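You operate a simulated robot arm through the tools that you are given. There is no shell and no other tool. Be economical: measure what you need, move in short steps, check, and stop when the job is done.

You are at the controls of a simulated robot arm. One attempt, no reset.

TASK
Mix tube 27 on the vortex at low speed.
Fine: set the speed first; mix till the colour is even; back into the teal rack; switch off after.

Only the result counts: the job must be done as asked and must still hold three seconds after the hand-in. Knocking over, shifting, dropping, spilling or breaking anything else fails it.

THE ROBOT
A 7-joint arm with a two-finger gripper, on a carriage that runs on a rail from [-0.9, -168.3] to [0.1, 9.7] (x, y) and turns from -107 to 225 degrees about z. Base frame: it is fixed where the carriage stands at the start and does not move with it; the origin is on the floor, on the carriage's upright axis, x ahead of it, y to its left, z up; the surface under the hand at the start is at about z = 90. Readings come in cm, degrees, newtons and seconds.
With the tool pointing down near the work surface it reaches from about 34 to 78 cm from the robot's upright axis, wherever it stands. Its first joint turns from -166.0 to 166.0 degrees. Places, roughly: hole 4 of portion rack 1 [50, 20, 90]; vortex speed knob [60, 10, 90]; vortex switch [60, 0, 90]. Payload 2.45 kg.
Tool frame: the origin (TCP) is the grasp point; the fingertips stand 2.3 cm ahead of it; z points along the fingers, y is the line along which they close. The gripper opens to 7.2 cm. The gripper's body begins 4 cm behind the TCP.
Orientation is that of the tool frame in the base frame, as a unit quaternion [x, y, z, w]. With the fingers straight down and closing along the base's y, the tool's x points along the base's -x, its y along +y and its z along -z.

THE INTERFACE
- The arm moves only by the tool apply_moves. Its arguments are lists of equal length, an entry for each row: "travel": the shift along the tool's x, y, z in mm, a list of three; "rot": the turn, a rotation vector about the tool's x, y, z in degrees, a list of three; "jaw": the gripper command, from -1 (shut) to 1 (fully open), values between in proportion. In form: {"travel": [[x, y, z], ...], "rot": [[rx, ry, rz], ...], "jaw": [jaw, ...]}. A call has 1 to 12 rows; each row is the pose to reach, as a shift and turn from the pose commanded when the call began, along the tool's axes at that moment. Each row takes 0.2 s and may step no farther than 5 cm and 8.6 degrees from the row before; otherwise, or with a gripper value out of range, the whole call is refused. A pose out of reach is approached as far as the arm can. The call stops where the force on the tool passes 50 N (or 10 N more than at its start, if that is more) or the arm is blocked; 0.2 s more then pass. The fingers move at their own pace (about 7.2 cm/s each) and stop on an object; they squeeze with about 24 N. The grip force told is the motor's: it shows also when the fingers shut on nothing. Time passes only in rows, and 0.2 s behind the last, so rows that repeat a pose let the fingers close. The reply holds the time, the measured pose of the TCP, the force on the tool along the base axes, the opening and the grip force, in the units named above and with some noise, with the torque about the TCP (base axes, N m) and any sound that the robot's microphone picked up.
- Cameras (640 x 400 px; columns grow to the right, rows downward): "scene" is now at [2.53, 15.51, 151.76]; the picture's right is [-0.33, -0.94, 0.00], its down [-0.47, 0.16, -0.87] and it looks along [0.82, -0.29, -0.49] (base axes); focal length 258 px, centre (320, 200). "wrist" rides on the gripper at [7.8, 1.7, -6.6] in the tool frame; the picture's right is [-0.22, 0.98, 0.00], its down [-0.56, -0.12, -0.82] and it looks along [-0.80, -0.18, 0.57] (tool axes); focal length 234 px, centre (320, 200). There is no depth. A picture from a camera that has moved, and an enlarged one, comes with that camera's place and axes in the base frame and with its lens.
- grab_frame(camera): a new picture of that camera. The clock stands still meanwhile.
- raise_lower(by): slides the trunk up (or, below 0, down) by that many cm; the arm and the scene camera ride with it, the base frame stays. It gives what a move gives, with no picture.
- base_move(legs): drives the robot by 1 to 6 legs, each [ahead, left, turn to the left] in cm, cm and degrees, along the robot's own axes; the way and the turn of a leg run together, so that a leg with both is an arc; at most 150 cm and 180 degrees a leg. The arm and the cameras ride along, it lands a little off, and it stops where it bumps. It keeps to its track: a leg is cut to what the track allows. It gives what a move gives.
- aim_head(pan, tilt): turns the head with the scene camera to pan (to the left, within 155 degrees either way) and tilt (down, from -29 to 69), counted from straight ahead of the robot. It gives what a move gives.
- enlarge(camera, box): a new picture of the part [left, top, right, bottom] of that camera's present view, enlarged. The clock stands still meanwhile.
- close_job(): hands the job in; it is judged then, once.

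Go step by step. Nothing tells you exact positions but the pictures and the camera data: compare them with the known pose of the tool, close in by small moves and look again before you grip or let go. The budget is 120 turns and 98 pictures, counting those below and the enlarged ones. Unless the task says otherwise, let go and move clear before handing in, and close with one line.

The tools are called after ">>>" as a command line: name --argument value ..., lists and objects as JSON in quotes. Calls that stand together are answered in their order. apply_moves: Moves the arm, as the interface text tells. Its arguments: {"type":"object","properties":{"travel":{"type":"array"},"rot":{"type":"array"},"jaw":{"type":"array"}},"required":["travel","rot","jaw"]} The other tools are called the same way: raise_lower (by) slides the trunk up or down; base_move (legs) drives the base; aim_head (pan, tilt) turns the head that bears the scene camera; grab_frame (camera) takes a picture; enlarge (camera, box) takes an enlarged picture of a part of a camera's view; close_job () hands the job in.

At the start:

```text
time: 0.0
position: [38.68, -5.14, 133.22]
orientation: [0.0, 1.0, -0.001, 0.0]
force: [-0.2, 0.8, 0.5]
ft_torque: [-0.03, -0.01, 0.03]
grip_width: 7.21
finger_force: 0.1
trunk travel left (down, up): [-50.0, 9.0]
robot x, y, heading: [0.32, 0.08, -0.1]
head pan, tilt: [-19.5, 29.5]
```

scene: 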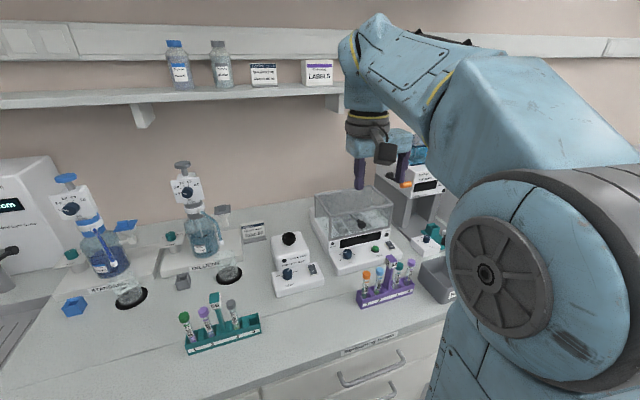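
wrist: 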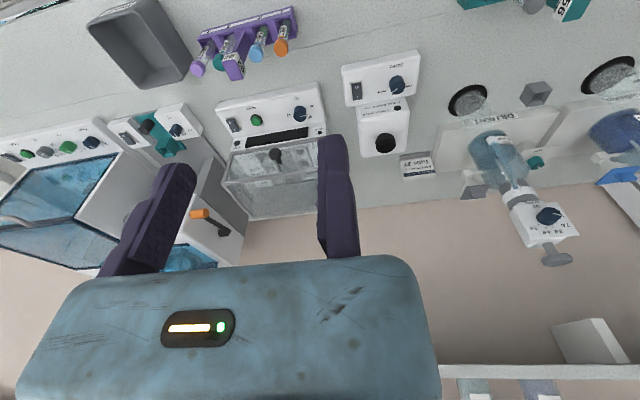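

I see a teal rack with three tubes on the left, a small vortex mixer near the centre, and a purple rack to the right. I'll enlarge the rack and the vortex to read the labels.

>>> enlarge --camera "scene" --box '[170, 280, 270, 360]'

>>> enlarge --camera "scene" --box '[250, 220, 350, 300]'

>>> enlarge --camera "scene" --box '[340, 240, 440, 320]'

>>> enlarge --camera "wrist" --box '[320, 30, 460, 190]'

```text
5.00 times, centred on (220, 320) of scene
camera zoom: at [2.53, 15.51, 151.76], right [-0.33, -0.94, 0.0], down [-0.47, 0.16, -0.87], along [0.82, -0.29, -0.49], focal length 1290 px, centre (820, -400)
```

zoom: 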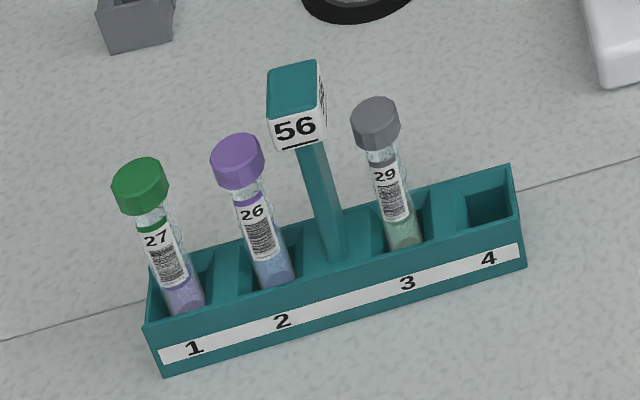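

```text
5.00 times, centred on (300, 260) of scene
camera zoom: at [2.53, 15.51, 151.76], right [-0.33, -0.94, 0.0], down [-0.47, 0.16, -0.87], along [0.82, -0.29, -0.49], focal length 1290 px, centre (420, -100)
```

zoom: 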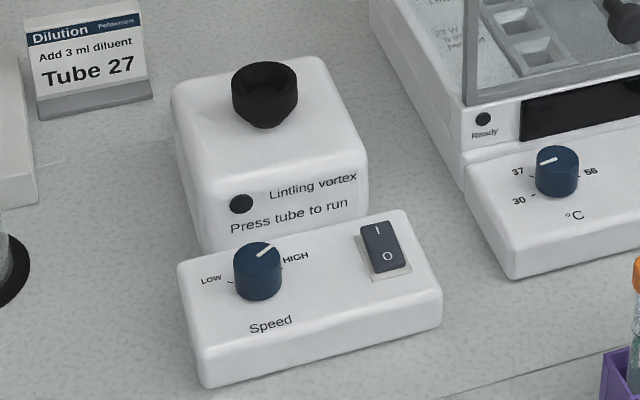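

```text
5.00 times, centred on (390, 280) of scene
camera zoom: at [2.53, 15.51, 151.76], right [-0.33, -0.94, 0.0], down [-0.47, 0.16, -0.87], along [0.82, -0.29, -0.49], focal length 1290 px, centre (-30, -200)
```

zoom: 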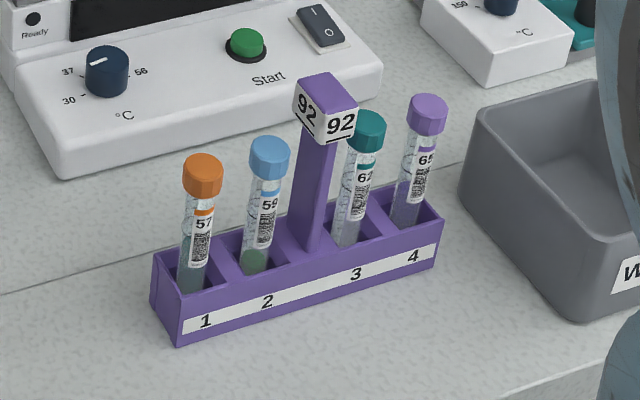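

```text
2.50 times, centred on (390, 110) of wrist
camera zoom: at [31.01, -3.43, 139.69], right [0.22, 0.98, 0.0], down [0.56, -0.12, 0.82], along [0.8, -0.18, -0.57], focal length 585 px, centre (145, 425)
```

zoom: 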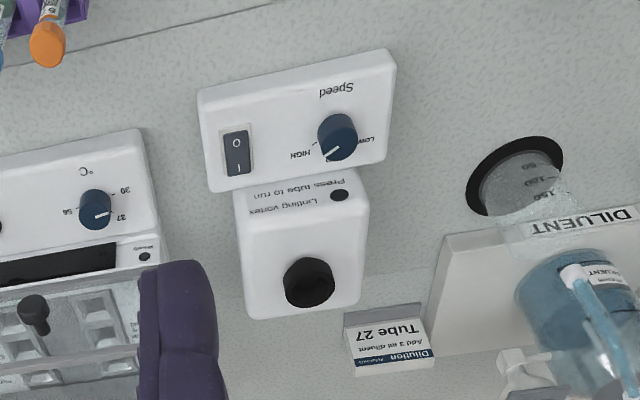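

The target is tube 27, with the green cap, in hole 1 of the teal rack near [48, 31.8]. I take the knob to be near [58.3, 5.9], the switch near [57.7, -2] and the cup near [67.5, 2.9]. I'll move above the knob and look.

>>> apply_moves --travel '[[-28, 16, 30], [-56, 32, 60], [-84, 48, 90], [-112, 64, 120], [-140, 80, 150], [-168, 96, 170], [-196, 110, 190]]' --rot '[[0, 0, 0], [0, 0, 0], [0, 0, 0], [0, 0, 0], [0, 0, 0], [0, 0, 0], [0, 0, 0]]' --jaw '[1, 1, 1, 1, 1, 1, 1]'

>>> grab_frame --camera "wrist"

>>> grab_frame --camera "scene"

```text
time: 1.6
position: [58.4, 5.9, 114.08]
orientation: [-0.001, 1.0, 0.0, 0.0]
force: [-0.4, -0.3, -0.1]
ft_torque: [0.01, 0.01, 0.0]
grip_width: 7.17
finger_force: 0.1
trunk travel left (down, up): [-50.0, 9.0]
robot x, y, heading: [0.21, 0.09, 0.1]
head pan, tilt: [-19.5, 29.5]
```

```text
91 pictures are left
camera wrist: at [50.7, 7.64, 120.62], right [0.22, 0.98, 0.0], down [0.56, -0.12, 0.82], along [0.8, -0.18, -0.57], focal length 234 px, centre (320, 200)
```

wrist: 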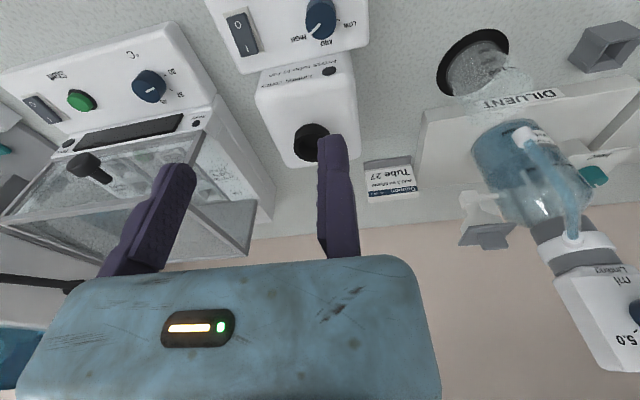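

```text
90 pictures are left
camera scene: at [2.52, 15.52, 151.76], right [-0.33, -0.94, 0.0], down [-0.46, 0.16, -0.87], along [0.82, -0.29, -0.49], focal length 258 px, centre (320, 200)
```

scene: 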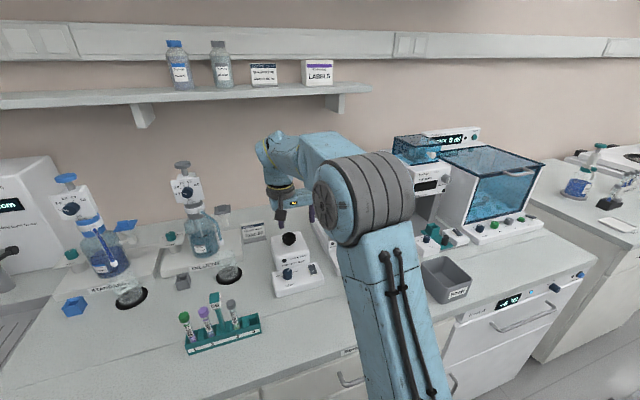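

The hand is above the knob. I'll zoom in on the knob pointer and the switch.

>>> enlarge --camera "scene" --box '[270, 260, 330, 300]'

>>> enlarge --camera "wrist" --box '[200, 0, 380, 170]'

```text
10.00 times, centred on (300, 280) of scene
camera zoom: at [2.52, 15.52, 151.76], right [-0.33, -0.94, 0.0], down [-0.46, 0.16, -0.87], along [0.82, -0.29, -0.49], focal length 2581 px, centre (520, -600)
```

zoom: 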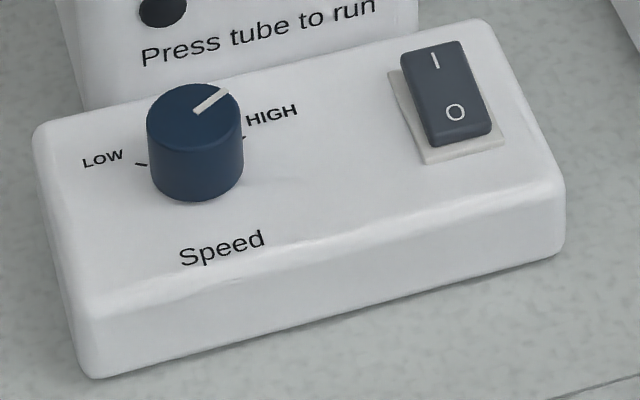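

```text
2.35 times, centred on (290, 85) of wrist
camera zoom: at [50.7, 7.64, 120.62], right [0.22, 0.98, 0.0], down [0.56, -0.12, 0.82], along [0.8, -0.18, -0.57], focal length 551 px, centre (391, 471)
```

zoom: 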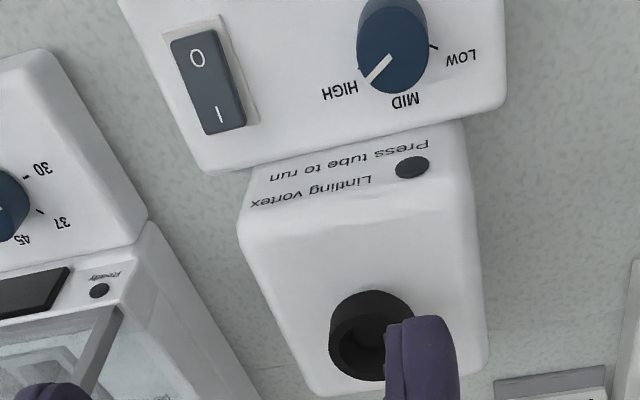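

The knob points at about -60° (HIGH) with the LOW tick at about +60°, and its top is near z 95.6. I'll turn the hand 60° to one side, narrow the jaw and lower to just above it.

>>> apply_moves --travel '[[-1, 0, 20], [-2, -1, 40], [-3.5, -1.5, 60], [-3.5, -1.5, 80], [-3.5, -1.5, 100], [-3.5, -1.5, 120], [-3.5, -1.5, 140]]' --rot '[[0, 0, 8.57], [0, 0, 17.1], [0, 0, 25.7], [0, 0, 34.2], [0, 0, 42.8], [0, 0, 51.3], [0, 0, 59.8]]' --jaw '[0.1, 0.1, 0.1, 0.1, 0.1, 0.1, 0.1]'

>>> grab_frame --camera "wrist"

>>> enlarge --camera "scene" --box '[240, 200, 360, 300]'

```text
time: 3.2
position: [58.78, 5.45, 100.04]
orientation: [0.5, 0.866, 0.0, 0.0]
force: [0.3, 0.9, -0.2]
ft_torque: [0.0, -0.03, -0.01]
grip_width: 3.97
finger_force: 0.0
trunk travel left (down, up): [-50.0, 9.0]
robot x, y, heading: [0.02, -0.1, -0.2]
head pan, tilt: [-19.5, 29.5]
```

```text
87 pictures are left
camera wrist: at [56.3, 13.14, 106.57], right [0.95, 0.3, 0.0], down [0.17, -0.55, 0.82], along [0.25, -0.78, -0.57], focal length 234 px, centre (320, 200)
```

wrist: 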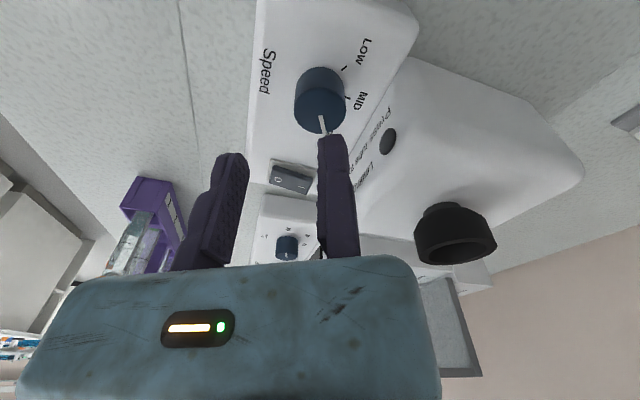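

```text
4.00 times, centred on (300, 250) of scene
camera zoom: at [2.54, 15.52, 151.76], right [-0.33, -0.94, 0.0], down [-0.47, 0.16, -0.87], along [0.82, -0.29, -0.49], focal length 1032 px, centre (400, 0)
```

zoom: 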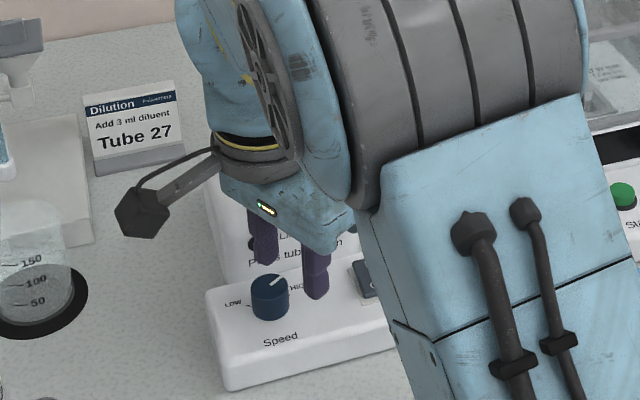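

I need a better check of the finger alignment against the knob, so I'm zooming in on both views.

>>> enlarge --camera "scene" --box '[280, 240, 340, 300]'

>>> enlarge --camera "wrist" --box '[180, 40, 400, 240]'

>>> apply_moves --travel '[[0, 0, 1]]' --rot '[[0, 0, 0]]' --jaw '[0.1]'

```text
6.67 times, centred on (310, 270) of scene
camera zoom: at [2.54, 15.52, 151.76], right [-0.33, -0.94, 0.0], down [-0.47, 0.16, -0.87], along [0.82, -0.29, -0.49], focal length 1720 px, centre (387, -267)
```

zoom: 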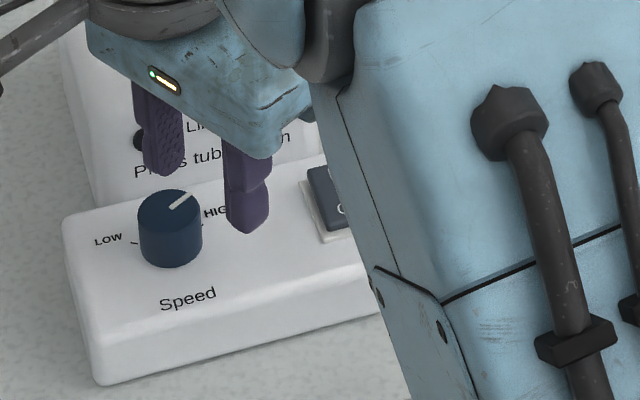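

```text
2.00 times, centred on (290, 140) of wrist
camera zoom: at [56.3, 13.14, 106.57], right [0.95, 0.3, 0.0], down [0.17, -0.55, 0.82], along [0.25, -0.78, -0.57], focal length 468 px, centre (380, 320)
```

zoom: 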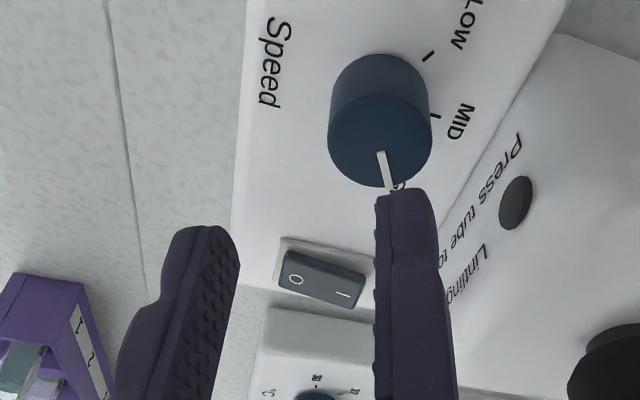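

```text
time: 3.6
position: [58.79, 5.48, 100.02]
orientation: [0.499, 0.866, 0.0, 0.001]
force: [-0.8, -0.3, -0.2]
ft_torque: [0.0, -0.02, 0.01]
grip_width: 3.98
finger_force: 0.0
trunk travel left (down, up): [-50.0, 9.0]
robot x, y, heading: [-0.02, 0.02, 0.1]
head pan, tilt: [-19.5, 29.5]
```

The pictures show that only one finger moves: the +y finger stays with its face at the TCP line. So the object has to sit on the -y side of the TCP, and I'll shift so the knob lies between the fingers.

>>> apply_moves --travel '[[1.7, 9, 0], [3.3, 18, 0], [3.3, 18, 12]]' --rot '[[0, 0, 0], [0, 0, 0], [0, 0, 0]]' --jaw '[0.1, 0.1, 0.1]'

>>> enlarge --camera "scene" --box '[280, 240, 340, 300]'

>>> enlarge --camera "wrist" --box '[180, 40, 400, 240]'

```text
time: 4.4
position: [60.15, 6.85, 98.88]
orientation: [0.497, 0.868, 0.0, 0.0]
force: [-0.5, 0.0, 0.1]
ft_torque: [0.0, -0.03, 0.01]
grip_width: 3.97
finger_force: 0.1
trunk travel left (down, up): [-50.0, 9.0]
robot x, y, heading: [0.12, -0.2, 0.1]
head pan, tilt: [-19.5, 29.5]
```

```text
6.67 times, centred on (310, 270) of scene
camera zoom: at [2.53, 15.52, 151.76], right [-0.33, -0.94, 0.0], down [-0.47, 0.16, -0.87], along [0.82, -0.29, -0.49], focal length 1720 px, centre (387, -267)
```

zoom: 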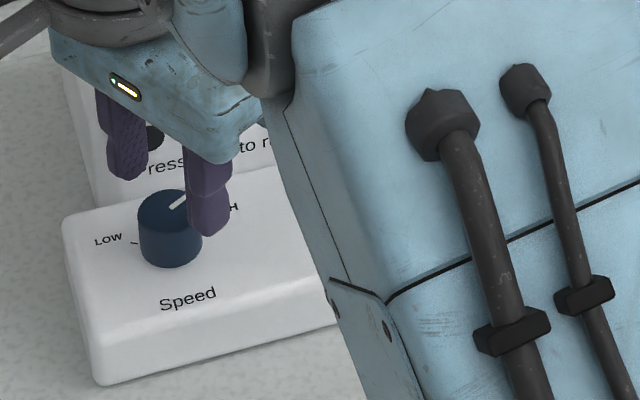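

```text
2.00 times, centred on (290, 140) of wrist
camera zoom: at [57.74, 14.5, 105.41], right [0.95, 0.3, 0.0], down [0.17, -0.55, 0.82], along [0.25, -0.78, -0.57], focal length 468 px, centre (380, 320)
```

zoom: 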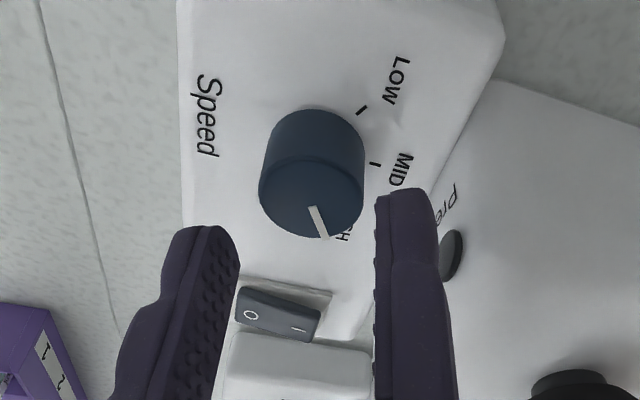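

The knob now lies between the finger lines. I'll descend the rest of the way and look.

>>> apply_moves --travel '[[0, 0, 12], [0, 0, 23]]' --rot '[[0, 0, 0], [0, 0, 0]]' --jaw '[0.1, 0.1]'

>>> enlarge --camera "scene" --box '[280, 240, 340, 300]'

>>> enlarge --camera "wrist" --box '[180, 40, 400, 240]'

```text
time: 5.0
position: [60.08, 7.01, 96.56]
orientation: [0.498, 0.867, 0.0, 0.0]
force: [-0.2, 0.1, 0.1]
ft_torque: [-0.01, -0.01, -0.02]
grip_width: 3.97
finger_force: 0.0
trunk travel left (down, up): [-50.0, 9.0]
robot x, y, heading: [0.19, 0.3, 0.3]
head pan, tilt: [-19.5, 29.5]
```

```text
6.67 times, centred on (310, 270) of scene
camera zoom: at [2.53, 15.51, 151.76], right [-0.33, -0.94, 0.0], down [-0.47, 0.16, -0.87], along [0.82, -0.29, -0.49], focal length 1720 px, centre (387, -267)
```

zoom: 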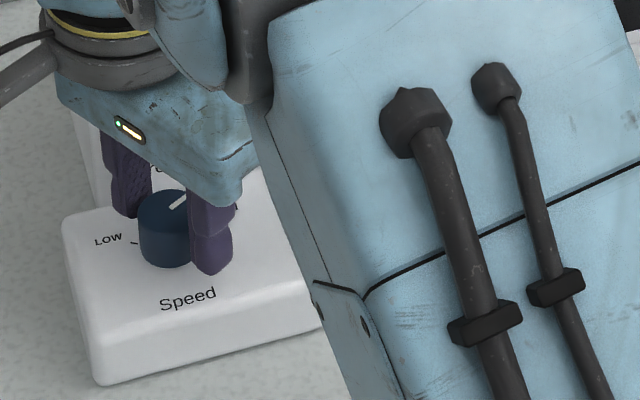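

```text
2.00 times, centred on (290, 140) of wrist
camera zoom: at [57.72, 14.48, 103.12], right [0.95, 0.3, 0.0], down [0.17, -0.55, 0.82], along [0.25, -0.78, -0.57], focal length 468 px, centre (380, 320)
```

zoom: 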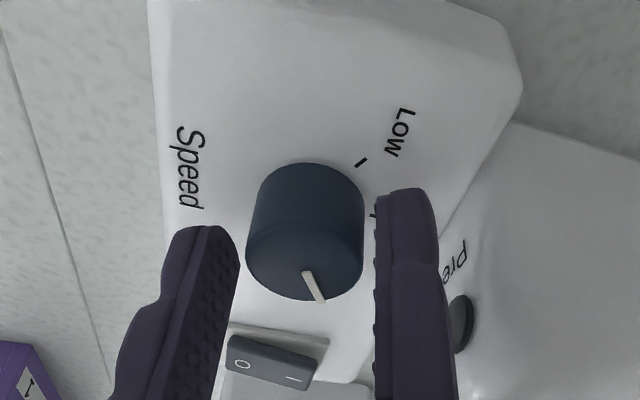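

The knob is centred between the fingers with about 4 mm of gap at the fixed one. I'll shift that in and close.

>>> apply_moves --travel '[[0, -3.5, 0], [0, -3.5, 0], [0, -3.5, 0], [0, -3.5, 0]]' --rot '[[0, 0, 0], [0, 0, 0], [0, 0, 0], [0, 0, 0]]' --jaw '[0.1, -0.4, -1, -1]'

>>> enlarge --camera "wrist" --box '[180, 40, 400, 240]'

```text
time: 6.0
position: [59.72, 6.73, 96.6]
orientation: [0.5, 0.866, -0.001, 0.0]
force: [-10.8, -5.3, -1.9]
ft_torque: [-0.04, -0.07, -0.01]
grip_width: 2.76
finger_force: 45.3
trunk travel left (down, up): [-50.0, 9.0]
robot x, y, heading: [-0.04, -0.05, 0.0]
head pan, tilt: [-19.5, 29.5]
```

```text
2.00 times, centred on (290, 140) of wrist
camera zoom: at [57.35, 14.25, 103.14], right [0.95, 0.3, 0.0], down [0.17, -0.55, 0.82], along [0.25, -0.78, -0.57], focal length 468 px, centre (380, 320)
```

zoom: 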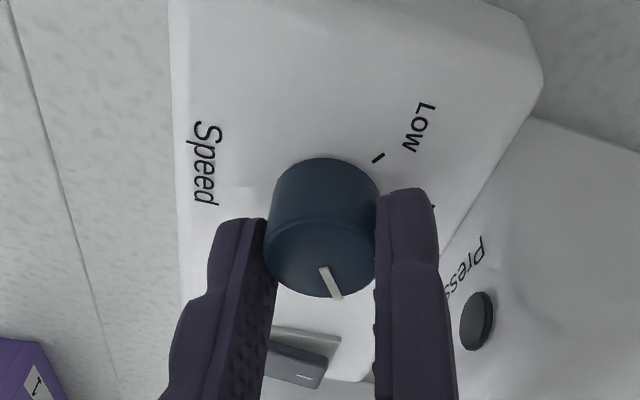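

I have the knob at 2.76 cm width, and its axis is about 1.4 cm to the -y side of the TCP. I'll turn counter-clockwise about that axis toward LOW, 102° first.

>>> apply_moves --travel '[[2.0, -0.85, 0], [4.0, -1.3, 0], [5.9, -2.0, 0], [7.7, -3.1, 0], [9.3, -4.3, 0], [10.7, -5.8, 0], [11.9, -7.5, 0], [12.8, -9.3, 0], [13.4, -11.3, 0], [13.7, -13.3, 0], [13.8, -15.3, 0], [13.5, -17.4, 0]]' --rot '[[0, 0, -8.5], [0, 0, -17], [0, 0, -25.5], [0, 0, -34], [0, 0, -42.5], [0, 0, -51], [0, 0, -59.5], [0, 0, -68], [0, 0, -76.5], [0, 0, -85], [0, 0, -93.5], [0, 0, -102]]' --jaw '[-1, -1, -1, -1, -1, -1, -1, -1, -1, -1, -1, -1]'

>>> grab_frame --camera "wrist"

>>> enlarge --camera "scene" --box '[280, 240, 340, 300]'

```text
time: 8.6
position: [57.59, 6.98, 96.68]
orientation: [-0.361, 0.933, 0.0, 0.001]
force: [-3.1, 3.2, -1.5]
ft_torque: [0.53, -0.73, -0.01]
grip_width: 2.76
finger_force: 45.5
trunk travel left (down, up): [-50.0, 9.0]
robot x, y, heading: [-0.0, 0.04, 0.0]
head pan, tilt: [-19.5, 29.5]
```

```text
78 pictures are left
camera wrist: at [50.7, 3.05, 103.14], right [-0.5, 0.87, 0.0], down [0.5, 0.28, 0.82], along [0.71, 0.41, -0.57], focal length 234 px, centre (320, 200)
```

wrist: 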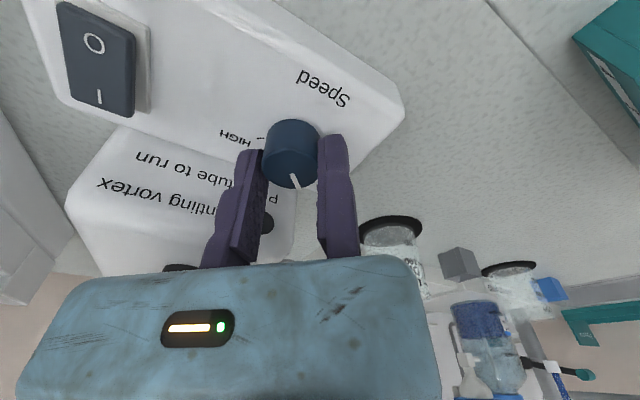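

```text
6.67 times, centred on (310, 270) of scene
camera zoom: at [2.51, 15.54, 151.75], right [-0.33, -0.94, 0.0], down [-0.46, 0.16, -0.87], along [0.82, -0.29, -0.49], focal length 1720 px, centre (387, -267)
```

zoom: 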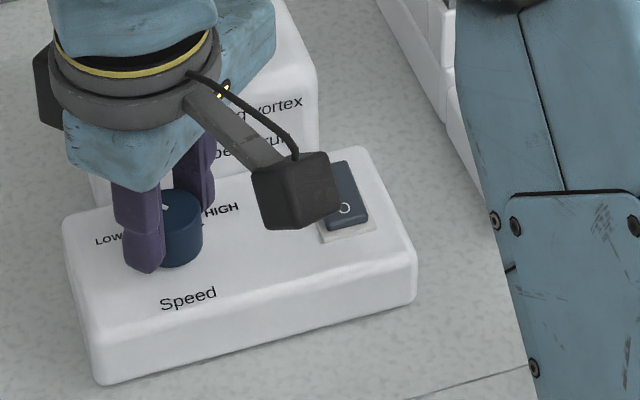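

The pointer is at about +42°. I'll turn 20° more to reach LOW at around 62°, then check.

>>> apply_moves --travel '[[1.7, -0.1, 0], [3.3, -0.4, 0], [4.7, -0.8, 0], [4.7, -0.8, 0]]' --rot '[[0, 0, -7], [0, 0, -14], [0, 0, -20], [0, 0, -20]]' --jaw '[-1, -1, -1, -1]'

>>> apply_moves --travel '[[0, 1.5, 0], [0, 3, 0], [0, 3, -15], [0, 3, -40], [0, 3, -80]]' --rot '[[0, 0, 0], [0, 0, 0], [0, 0, 0], [0, 0, 0], [0, 0, 0]]' --jaw '[0.0, 0.1, 0.1, 0.1, 0.1]'

>>> grab_frame --camera "wrist"

>>> enlarge --camera "scene" --box '[270, 240, 330, 300]'

```text
time: 9.6
position: [57.14, 6.58, 96.65]
orientation: [-0.517, 0.856, 0.0, 0.0]
force: [0.2, 1.8, 2.6]
ft_torque: [0.44, 0.31, -0.51]
grip_width: 2.77
finger_force: 45.1
trunk travel left (down, up): [-50.0, 9.0]
robot x, y, heading: [-0.24, -0.27, -0.2]
head pan, tilt: [-19.5, 29.5]
```

```text
time: 10.8
position: [57.12, 6.79, 104.54]
orientation: [-0.517, 0.856, 0.0, 0.0]
force: [0.1, -0.9, -0.6]
ft_torque: [-0.02, 0.02, 0.01]
grip_width: 3.97
finger_force: 0.0
trunk travel left (down, up): [-50.0, 9.0]
robot x, y, heading: [0.28, -0.08, -0.1]
head pan, tilt: [-19.5, 29.5]
```

```text
76 pictures are left
camera wrist: at [52.01, 0.77, 111.07], right [-0.76, 0.65, 0.0], down [0.37, 0.44, 0.82], along [0.53, 0.62, -0.57], focal length 234 px, centre (320, 200)
```

wrist: 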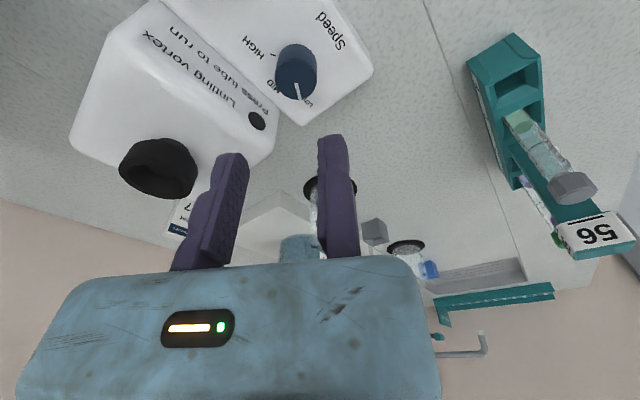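

```text
6.67 times, centred on (300, 270) of scene
camera zoom: at [2.55, 15.52, 151.76], right [-0.33, -0.94, 0.0], down [-0.47, 0.16, -0.87], along [0.82, -0.29, -0.49], focal length 1720 px, centre (453, -267)
```

zoom: 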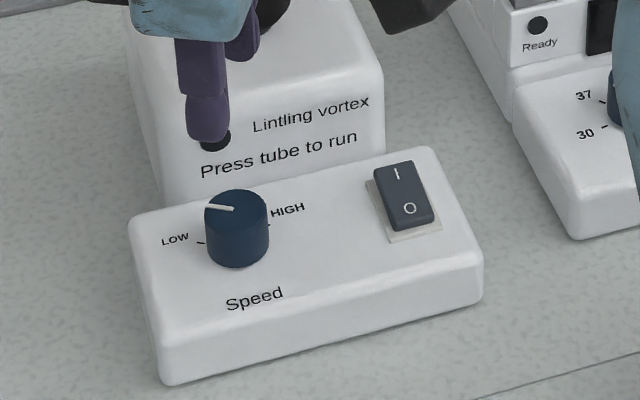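

The pointer now sits at LOW, about 66°. Next I'll check the rocker's state closely.

>>> enlarge --camera "scene" --box '[298, 258, 318, 280]'

>>> enlarge --camera "wrist" --box '[240, 20, 340, 120]'

```text
16.00 times, centred on (308, 269) of scene
camera zoom: at [2.55, 15.52, 151.76], right [-0.33, -0.94, 0.0], down [-0.47, 0.16, -0.87], along [0.82, -0.29, -0.49], focal length 4129 px, centre (512, -904)
```

zoom: 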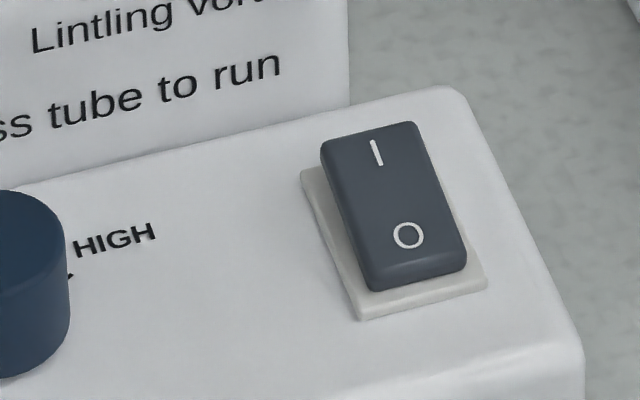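

```text
4.00 times, centred on (290, 70) of wrist
camera zoom: at [52.01, 0.77, 111.07], right [-0.76, 0.65, 0.0], down [0.37, 0.44, 0.82], along [0.53, 0.62, -0.57], focal length 937 px, centre (440, 720)
```

zoom: 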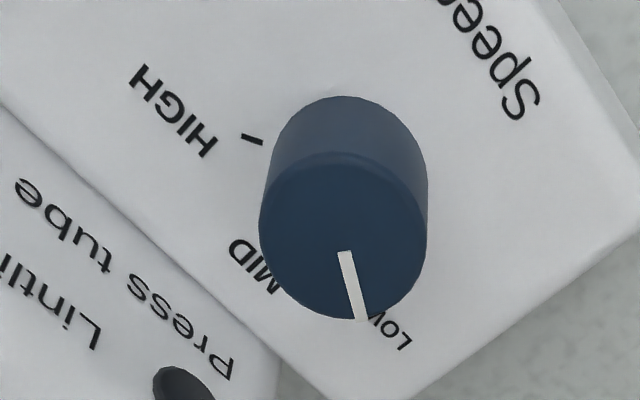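

The rocker is off, with the I end (rear) raised, and it sits near [58.35, -1.9]. I'll straighten the hand, close the fingers and hover over the I end.

>>> apply_moves --travel '[[0, 0, -10], [9, -9, -10], [20, -20, -10], [35, -35, -10], [50, -49, -10], [65, -63.5, -10], [65, -63.5, 10], [65, -63.5, 35]]' --rot '[[0, 0, 7.8], [0, 0, 15.6], [0, 0, 23.4], [0, 0, 31.2], [0, 0, 39], [0, 0, 46.8], [0, 0, 54.6], [0, 0, 62.2]]' --jaw '[-1, -1, -1, -1, -1, -1, -1, -1]'

>>> grab_frame --camera "wrist"

>>> enlarge --camera "scene" --box '[270, 230, 350, 300]'

```text
time: 12.6
position: [59.74, -1.92, 101.21]
orientation: [0.001, 1.0, 0.0, 0.0]
force: [-0.7, 0.3, 0.5]
ft_torque: [-0.03, 0.0, 0.0]
grip_width: 0.0
finger_force: 24.2
trunk travel left (down, up): [-50.0, 9.0]
robot x, y, heading: [-0.02, 0.2, -0.2]
head pan, tilt: [-19.5, 29.5]
```

```text
72 pictures are left
camera wrist: at [51.95, -0.02, 107.65], right [0.22, 0.98, 0.0], down [0.56, -0.13, 0.82], along [0.8, -0.18, -0.57], focal length 234 px, centre (320, 200)
```

wrist: 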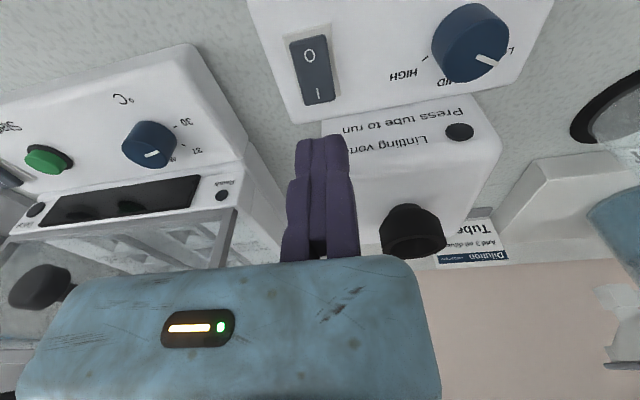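

```text
5.71 times, centred on (310, 265) of scene
camera zoom: at [2.54, 15.53, 151.76], right [-0.33, -0.94, 0.0], down [-0.47, 0.16, -0.87], along [0.82, -0.29, -0.49], focal length 1475 px, centre (377, -171)
```

zoom: 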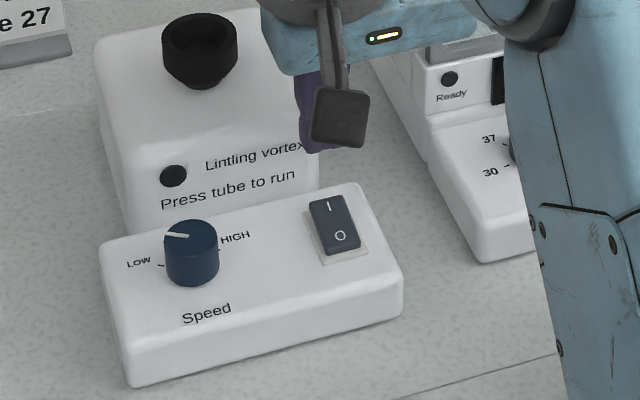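

The closed fingertips are over the I end. I'll press down in small steps.

>>> apply_moves --travel '[[0, 0, 15], [0, 0, 28], [0, 0, 34], [0, 0, 38], [0, 0, 41], [0, 0, 43]]' --rot '[[0, 0, 0], [0, 0, 0], [0, 0, 0], [0, 0, 0], [0, 0, 0], [0, 0, 0]]' --jaw '[-1, -1, -1, -1, -1, -1]'

>>> enlarge --camera "scene" --box '[270, 230, 350, 300]'

```text
time: 14.0
position: [59.67, -1.98, 96.76]
orientation: [0.0, 1.0, 0.001, 0.0]
force: [-0.4, 0.8, -0.4]
ft_torque: [0.01, 0.02, -0.02]
grip_width: 0.01
finger_force: 28.4
trunk travel left (down, up): [-50.0, 9.0]
robot x, y, heading: [0.01, -0.35, 0.2]
head pan, tilt: [-19.5, 29.5]
```

```text
5.71 times, centred on (310, 265) of scene
camera zoom: at [2.53, 15.51, 151.76], right [-0.33, -0.94, 0.0], down [-0.47, 0.16, -0.87], along [0.82, -0.29, -0.49], focal length 1475 px, centre (377, -171)
```

zoom: 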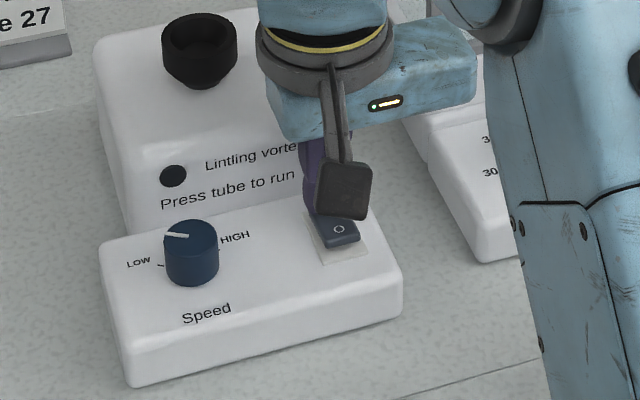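

There is little force yet, and the O end seems to have changed. I'll press slightly further and look again.

>>> apply_moves --travel '[[0, 0, 2], [0, 0, 4], [0, 0, 5]]' --rot '[[0, 0, 0], [0, 0, 0], [0, 0, 0]]' --jaw '[-1, -1, -1]'

>>> apply_moves --travel '[[0, 0, -30], [0, 0, -60], [0, 0, -100]]' --rot '[[0, 0, 0], [0, 0, 0], [0, 0, 0]]' --jaw '[-1, -1, -1]'

>>> enlarge --camera "scene" --box '[280, 240, 340, 290]'

```text
time: 14.8
position: [59.6, -1.85, 96.72]
orientation: [0.0, 1.0, 0.0, 0.006]
force: [9.1, 3.5, 46.3]
ft_torque: [0.05, 0.18, -0.63]
grip_width: 0.6
finger_force: 28.3
trunk travel left (down, up): [-50.0, 9.0]
robot x, y, heading: [0.08, -0.01, 0.1]
head pan, tilt: [-19.5, 29.5]
```

```text
time: 15.6
position: [59.66, -1.92, 106.33]
orientation: [0.0, 1.0, 0.0, 0.0]
force: [0.3, -1.5, -0.2]
ft_torque: [-0.01, 0.0, 0.02]
grip_width: 0.0
finger_force: 28.2
trunk travel left (down, up): [-50.0, 9.0]
robot x, y, heading: [0.0, 0.07, -0.0]
head pan, tilt: [-19.5, 29.5]
```

```text
8.00 times, centred on (310, 265) of scene
camera zoom: at [2.57, 15.51, 151.75], right [-0.33, -0.94, 0.0], down [-0.47, 0.16, -0.87], along [0.82, -0.29, -0.49], focal length 2065 px, centre (400, -320)
```

zoom: 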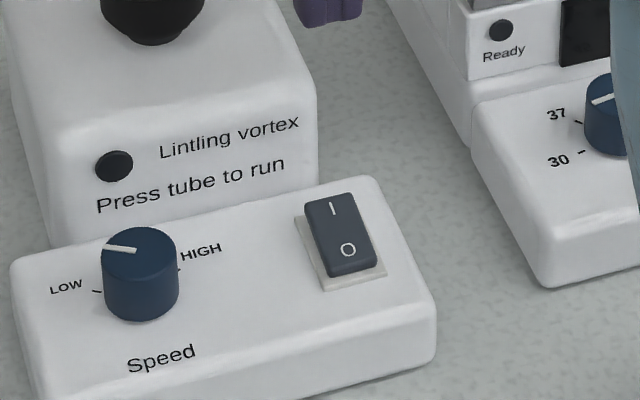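

I'll zoom on the rocker to confirm it flipped.

>>> enlarge --camera "scene" --box '[298, 258, 318, 280]'

>>> grab_frame --camera "wrist"

```text
16.00 times, centred on (308, 269) of scene
camera zoom: at [2.57, 15.51, 151.75], right [-0.33, -0.94, 0.0], down [-0.47, 0.16, -0.87], along [0.82, -0.29, -0.49], focal length 4129 px, centre (512, -904)
```

zoom: 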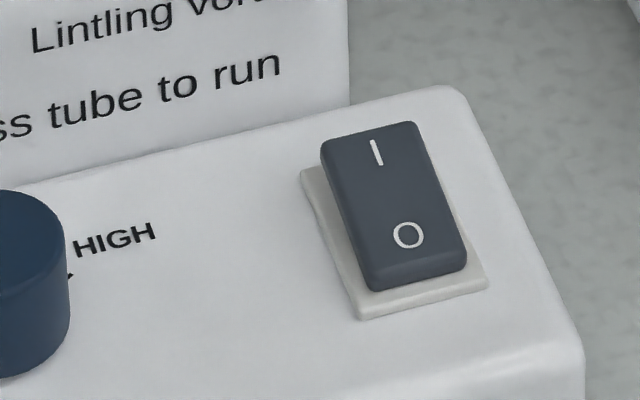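

```text
67 pictures are left
camera wrist: at [51.87, -0.25, 112.77], right [0.22, 0.98, 0.0], down [0.56, -0.12, 0.82], along [0.8, -0.18, -0.58], focal length 234 px, centre (320, 200)
```

wrist: 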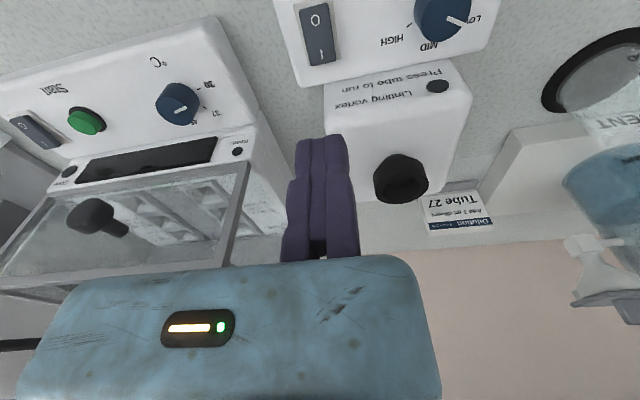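

The rocker looks unchanged after release, so the harder press probably dragged it back. I'll press again only to the depth where it had moved, then lift straight up and look.

>>> apply_moves --travel '[[-2, 0, 40], [-2, 0, 80], [-2, 0, 86], [-2, 0, 90], [-2, 0, 93], [-2, 0, 95]]' --rot '[[0, 0, 0], [0, 0, 0], [0, 0, 0], [0, 0, 0], [0, 0, 0], [0, 0, 0]]' --jaw '[-1, -1, -1, -1, -1, -1]'

>>> enlarge --camera "scene" --box '[298, 258, 318, 280]'

```text
time: 17.0
position: [59.74, -2.02, 96.81]
orientation: [0.0, 1.0, 0.0, 0.001]
force: [0.8, 0.5, 1.9]
ft_torque: [0.04, 0.01, 0.04]
grip_width: 0.6
finger_force: 28.2
trunk travel left (down, up): [-50.0, 9.0]
robot x, y, heading: [0.09, -0.44, 0.1]
head pan, tilt: [-19.5, 29.5]
```

```text
16.00 times, centred on (308, 269) of scene
camera zoom: at [2.53, 15.52, 151.77], right [-0.33, -0.94, 0.0], down [-0.47, 0.16, -0.87], along [0.82, -0.29, -0.49], focal length 4129 px, centre (512, -904)
```

zoom: 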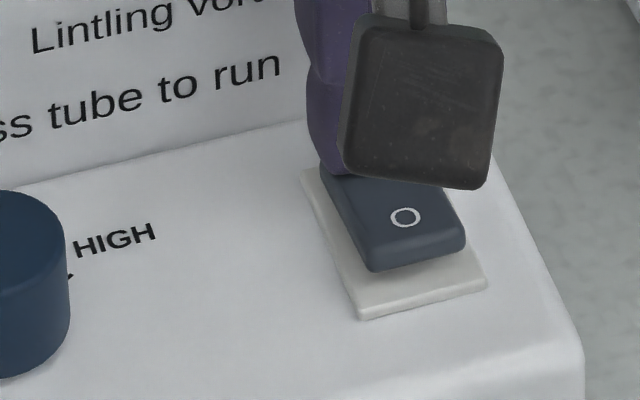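

The O end is now raised, so the switch is on. I'll lift slowly and check that it stays.

>>> apply_moves --travel '[[0, 0, -3], [0, 0, -6], [0, 0, -12], [0, 0, -30], [0, 0, -60]]' --rot '[[0, 0, 0], [0, 0, 0], [0, 0, 0], [0, 0, 0], [0, 0, 0]]' --jaw '[-1, -1, -1, -1, -1]'

>>> enlarge --camera "scene" --box '[280, 240, 340, 290]'

```text
time: 18.2
position: [59.79, -2.14, 102.67]
orientation: [0.0, 1.0, 0.0, 0.001]
force: [1.2, 0.5, 0.1]
ft_torque: [0.0, 0.01, -0.02]
grip_width: 0.0
finger_force: 28.4
trunk travel left (down, up): [-50.0, 9.0]
robot x, y, heading: [-0.16, -0.05, 0.0]
head pan, tilt: [-19.5, 29.5]
```

```text
8.00 times, centred on (310, 265) of scene
camera zoom: at [2.54, 15.51, 151.76], right [-0.33, -0.94, 0.0], down [-0.47, 0.16, -0.87], along [0.82, -0.29, -0.49], focal length 2065 px, centre (400, -320)
```

zoom: 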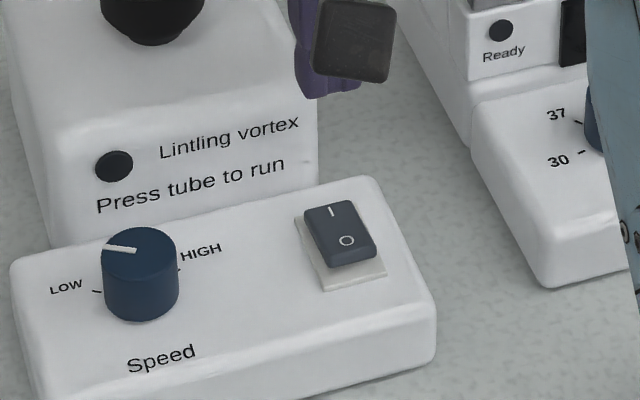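

The vortex is on and the speed is at LOW. Now I'll lift, pull back and swing over to the teal rack, turning the hand 90° so the fingers close across the rack with the camera on the +y side.

>>> apply_moves --travel '[[20, 0, -45], [50, 0, -80], [80, 0, -110], [95, 30, -130], [98, 70, -140], [98, 115, -140], [98, 160, -140], [98, 205, -140], [98, 250, -140], [98, 295, -140], [98, 318, -140], [98, 335, -140]]' --rot '[[0, 0, 7.5], [0, 0, 15], [0, 0, 22.5], [0, 0, 30], [0, 0, 37.5], [0, 0, 45], [0, 0, 52.5], [0, 0, 60], [0, 0, 67.5], [0, 0, 75], [0, 0, 82.5], [0, 0, 90]]' --jaw '[-1, 0.3, 0.3, 0.3, 0.3, 0.3, 0.3, 0.3, 0.3, 0.3, 0.3, 0.3]'

>>> grab_frame --camera "wrist"

>>> enlarge --camera "scene" --box '[140, 220, 300, 360]'

```text
time: 20.8
position: [49.98, 31.6, 117.02]
orientation: [0.708, 0.706, -0.001, 0.0]
force: [0.4, 0.6, 0.1]
ft_torque: [-0.01, 0.01, 0.02]
grip_width: 4.69
finger_force: 0.1
trunk travel left (down, up): [-50.0, 9.0]
robot x, y, heading: [0.25, 0.2, 0.0]
head pan, tilt: [-19.5, 29.5]
```

```text
64 pictures are left
camera wrist: at [51.7, 39.37, 123.41], right [0.98, -0.22, 0.0], down [-0.13, -0.56, 0.82], along [-0.18, -0.8, -0.57], focal length 234 px, centre (320, 200)
```

wrist: 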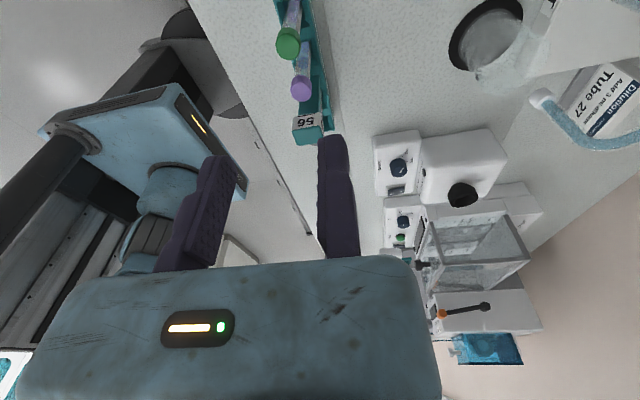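

```text
2.86 times, centred on (220, 290) of scene
camera zoom: at [2.53, 15.51, 151.76], right [-0.33, -0.94, 0.0], down [-0.47, 0.16, -0.87], along [0.82, -0.29, -0.49], focal length 737 px, centre (606, -57)
```

zoom: 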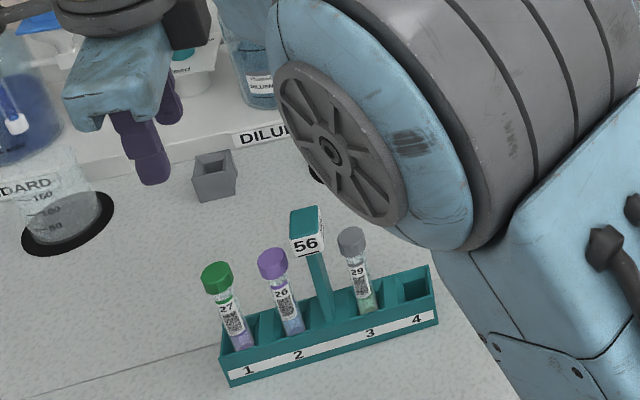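

I can see tube 27's cap in the wrist view and will zoom to fix its position.

>>> enlarge --camera "wrist" --box '[250, 0, 350, 100]'

>>> enlarge --camera "scene" --box '[180, 300, 240, 350]'

```text
4.00 times, centred on (300, 50) of wrist
camera zoom: at [51.7, 39.37, 123.41], right [0.98, -0.22, 0.0], down [-0.13, -0.56, 0.82], along [-0.18, -0.8, -0.57], focal length 937 px, centre (400, 800)
```

zoom: 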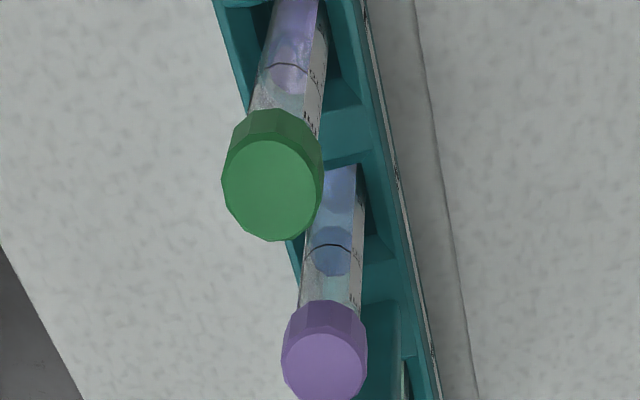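

```text
8.00 times, centred on (210, 325) of scene
camera zoom: at [2.53, 15.51, 151.76], right [-0.33, -0.94, 0.0], down [-0.47, 0.16, -0.87], along [0.82, -0.29, -0.49], focal length 2065 px, centre (1200, -800)
```

zoom: 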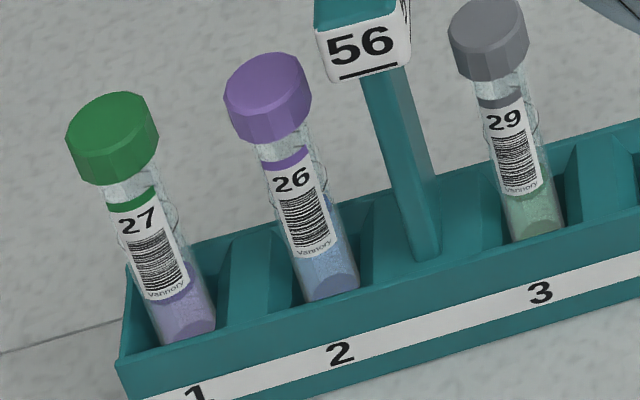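

Cap 27's top centre is at about [47.25, 31.4, 101.9], and the cap is about 2.1 cm wide. I'll lower to just above it, offset for the fixed finger, and check.

>>> apply_moves --travel '[[-1.7, -12.5, 35], [-1.7, -12.5, 75], [-1.7, -12.5, 110], [-1.7, -12.5, 123]]' --rot '[[0, 0, 0], [0, 0, 0], [0, 0, 0], [0, 0, 0]]' --jaw '[0.2, 0.2, 0.2, 0.2]'

>>> grab_frame --camera "wrist"

>>> enlarge --camera "scene" --box '[160, 270, 260, 350]'

```text
time: 21.8
position: [48.89, 31.29, 104.3]
orientation: [0.707, 0.707, 0.0, -0.001]
force: [-0.5, 0.0, 0.2]
ft_torque: [0.0, -0.03, -0.01]
grip_width: 4.31
finger_force: 0.0
trunk travel left (down, up): [-50.0, 9.0]
robot x, y, heading: [-0.17, 0.02, -0.3]
head pan, tilt: [-19.5, 29.5]
```

```text
60 pictures are left
camera wrist: at [50.58, 39.07, 110.96], right [0.98, -0.22, 0.0], down [-0.12, -0.56, 0.82], along [-0.18, -0.8, -0.57], focal length 234 px, centre (320, 200)
```

wrist: 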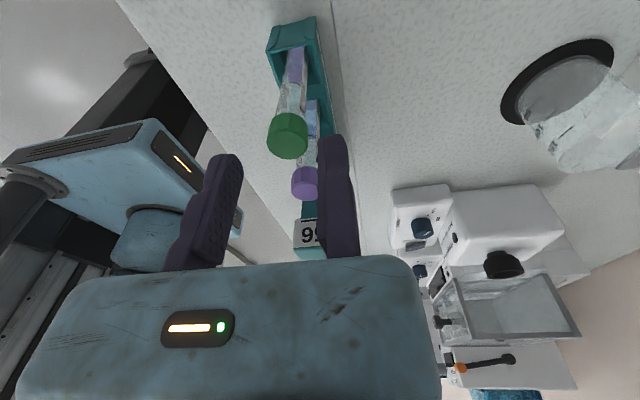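

```text
5.00 times, centred on (210, 310) of scene
camera zoom: at [2.54, 15.52, 151.76], right [-0.33, -0.94, 0.0], down [-0.47, 0.16, -0.87], along [0.82, -0.29, -0.49], focal length 1290 px, centre (870, -350)
```

zoom: 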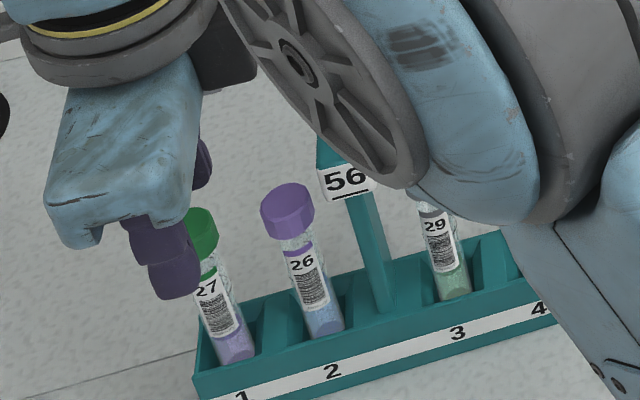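

Alignment is good: the cap centre is about 1.6 cm inside the fixed finger's face. I'll descend to grip height, slide toward the cap and close gently.

>>> apply_moves --travel '[[2, 0, 18], [2, 0, 36], [2, -5, 36], [2, -5, 36], [2, -5, 36], [2, -5, 36], [2, -5, 36]]' --rot '[[0, 0, 0], [0, 0, 0], [0, 0, 0], [0, 0, 0], [0, 0, 0], [0, 0, 0], [0, 0, 0]]' --jaw '[0.2, 0.2, 0.2, -0.2, -0.5, -1, -1]'

>>> grab_frame --camera "wrist"

>>> enlarge --camera "scene" --box '[160, 270, 260, 350]'

```text
time: 23.4
position: [48.22, 31.5, 100.85]
orientation: [0.707, 0.707, 0.001, 0.0]
force: [0.1, 0.0, -0.6]
ft_torque: [-0.02, 0.0, 0.01]
grip_width: 1.56
finger_force: 24.1
trunk travel left (down, up): [-50.0, 9.0]
robot x, y, heading: [0.07, 0.23, -0.1]
head pan, tilt: [-19.5, 29.5]
```

```text
58 pictures are left
camera wrist: at [50.0, 39.35, 107.37], right [0.98, -0.22, 0.0], down [-0.12, -0.56, 0.82], along [-0.18, -0.8, -0.57], focal length 234 px, centre (320, 200)
```

wrist: 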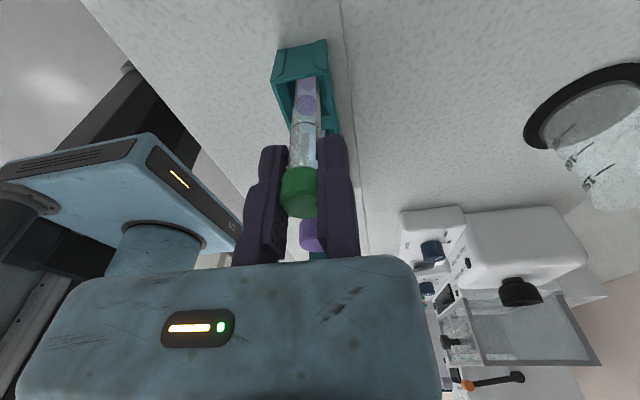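

```text
5.00 times, centred on (210, 310) of scene
camera zoom: at [2.53, 15.51, 151.76], right [-0.33, -0.94, 0.0], down [-0.47, 0.16, -0.87], along [0.82, -0.29, -0.49], focal length 1290 px, centre (870, -350)
```

zoom: 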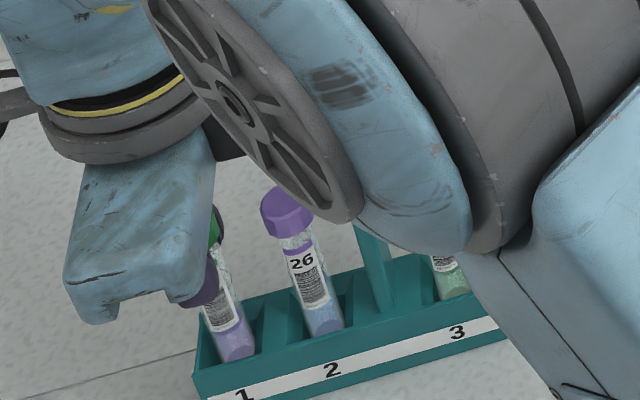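

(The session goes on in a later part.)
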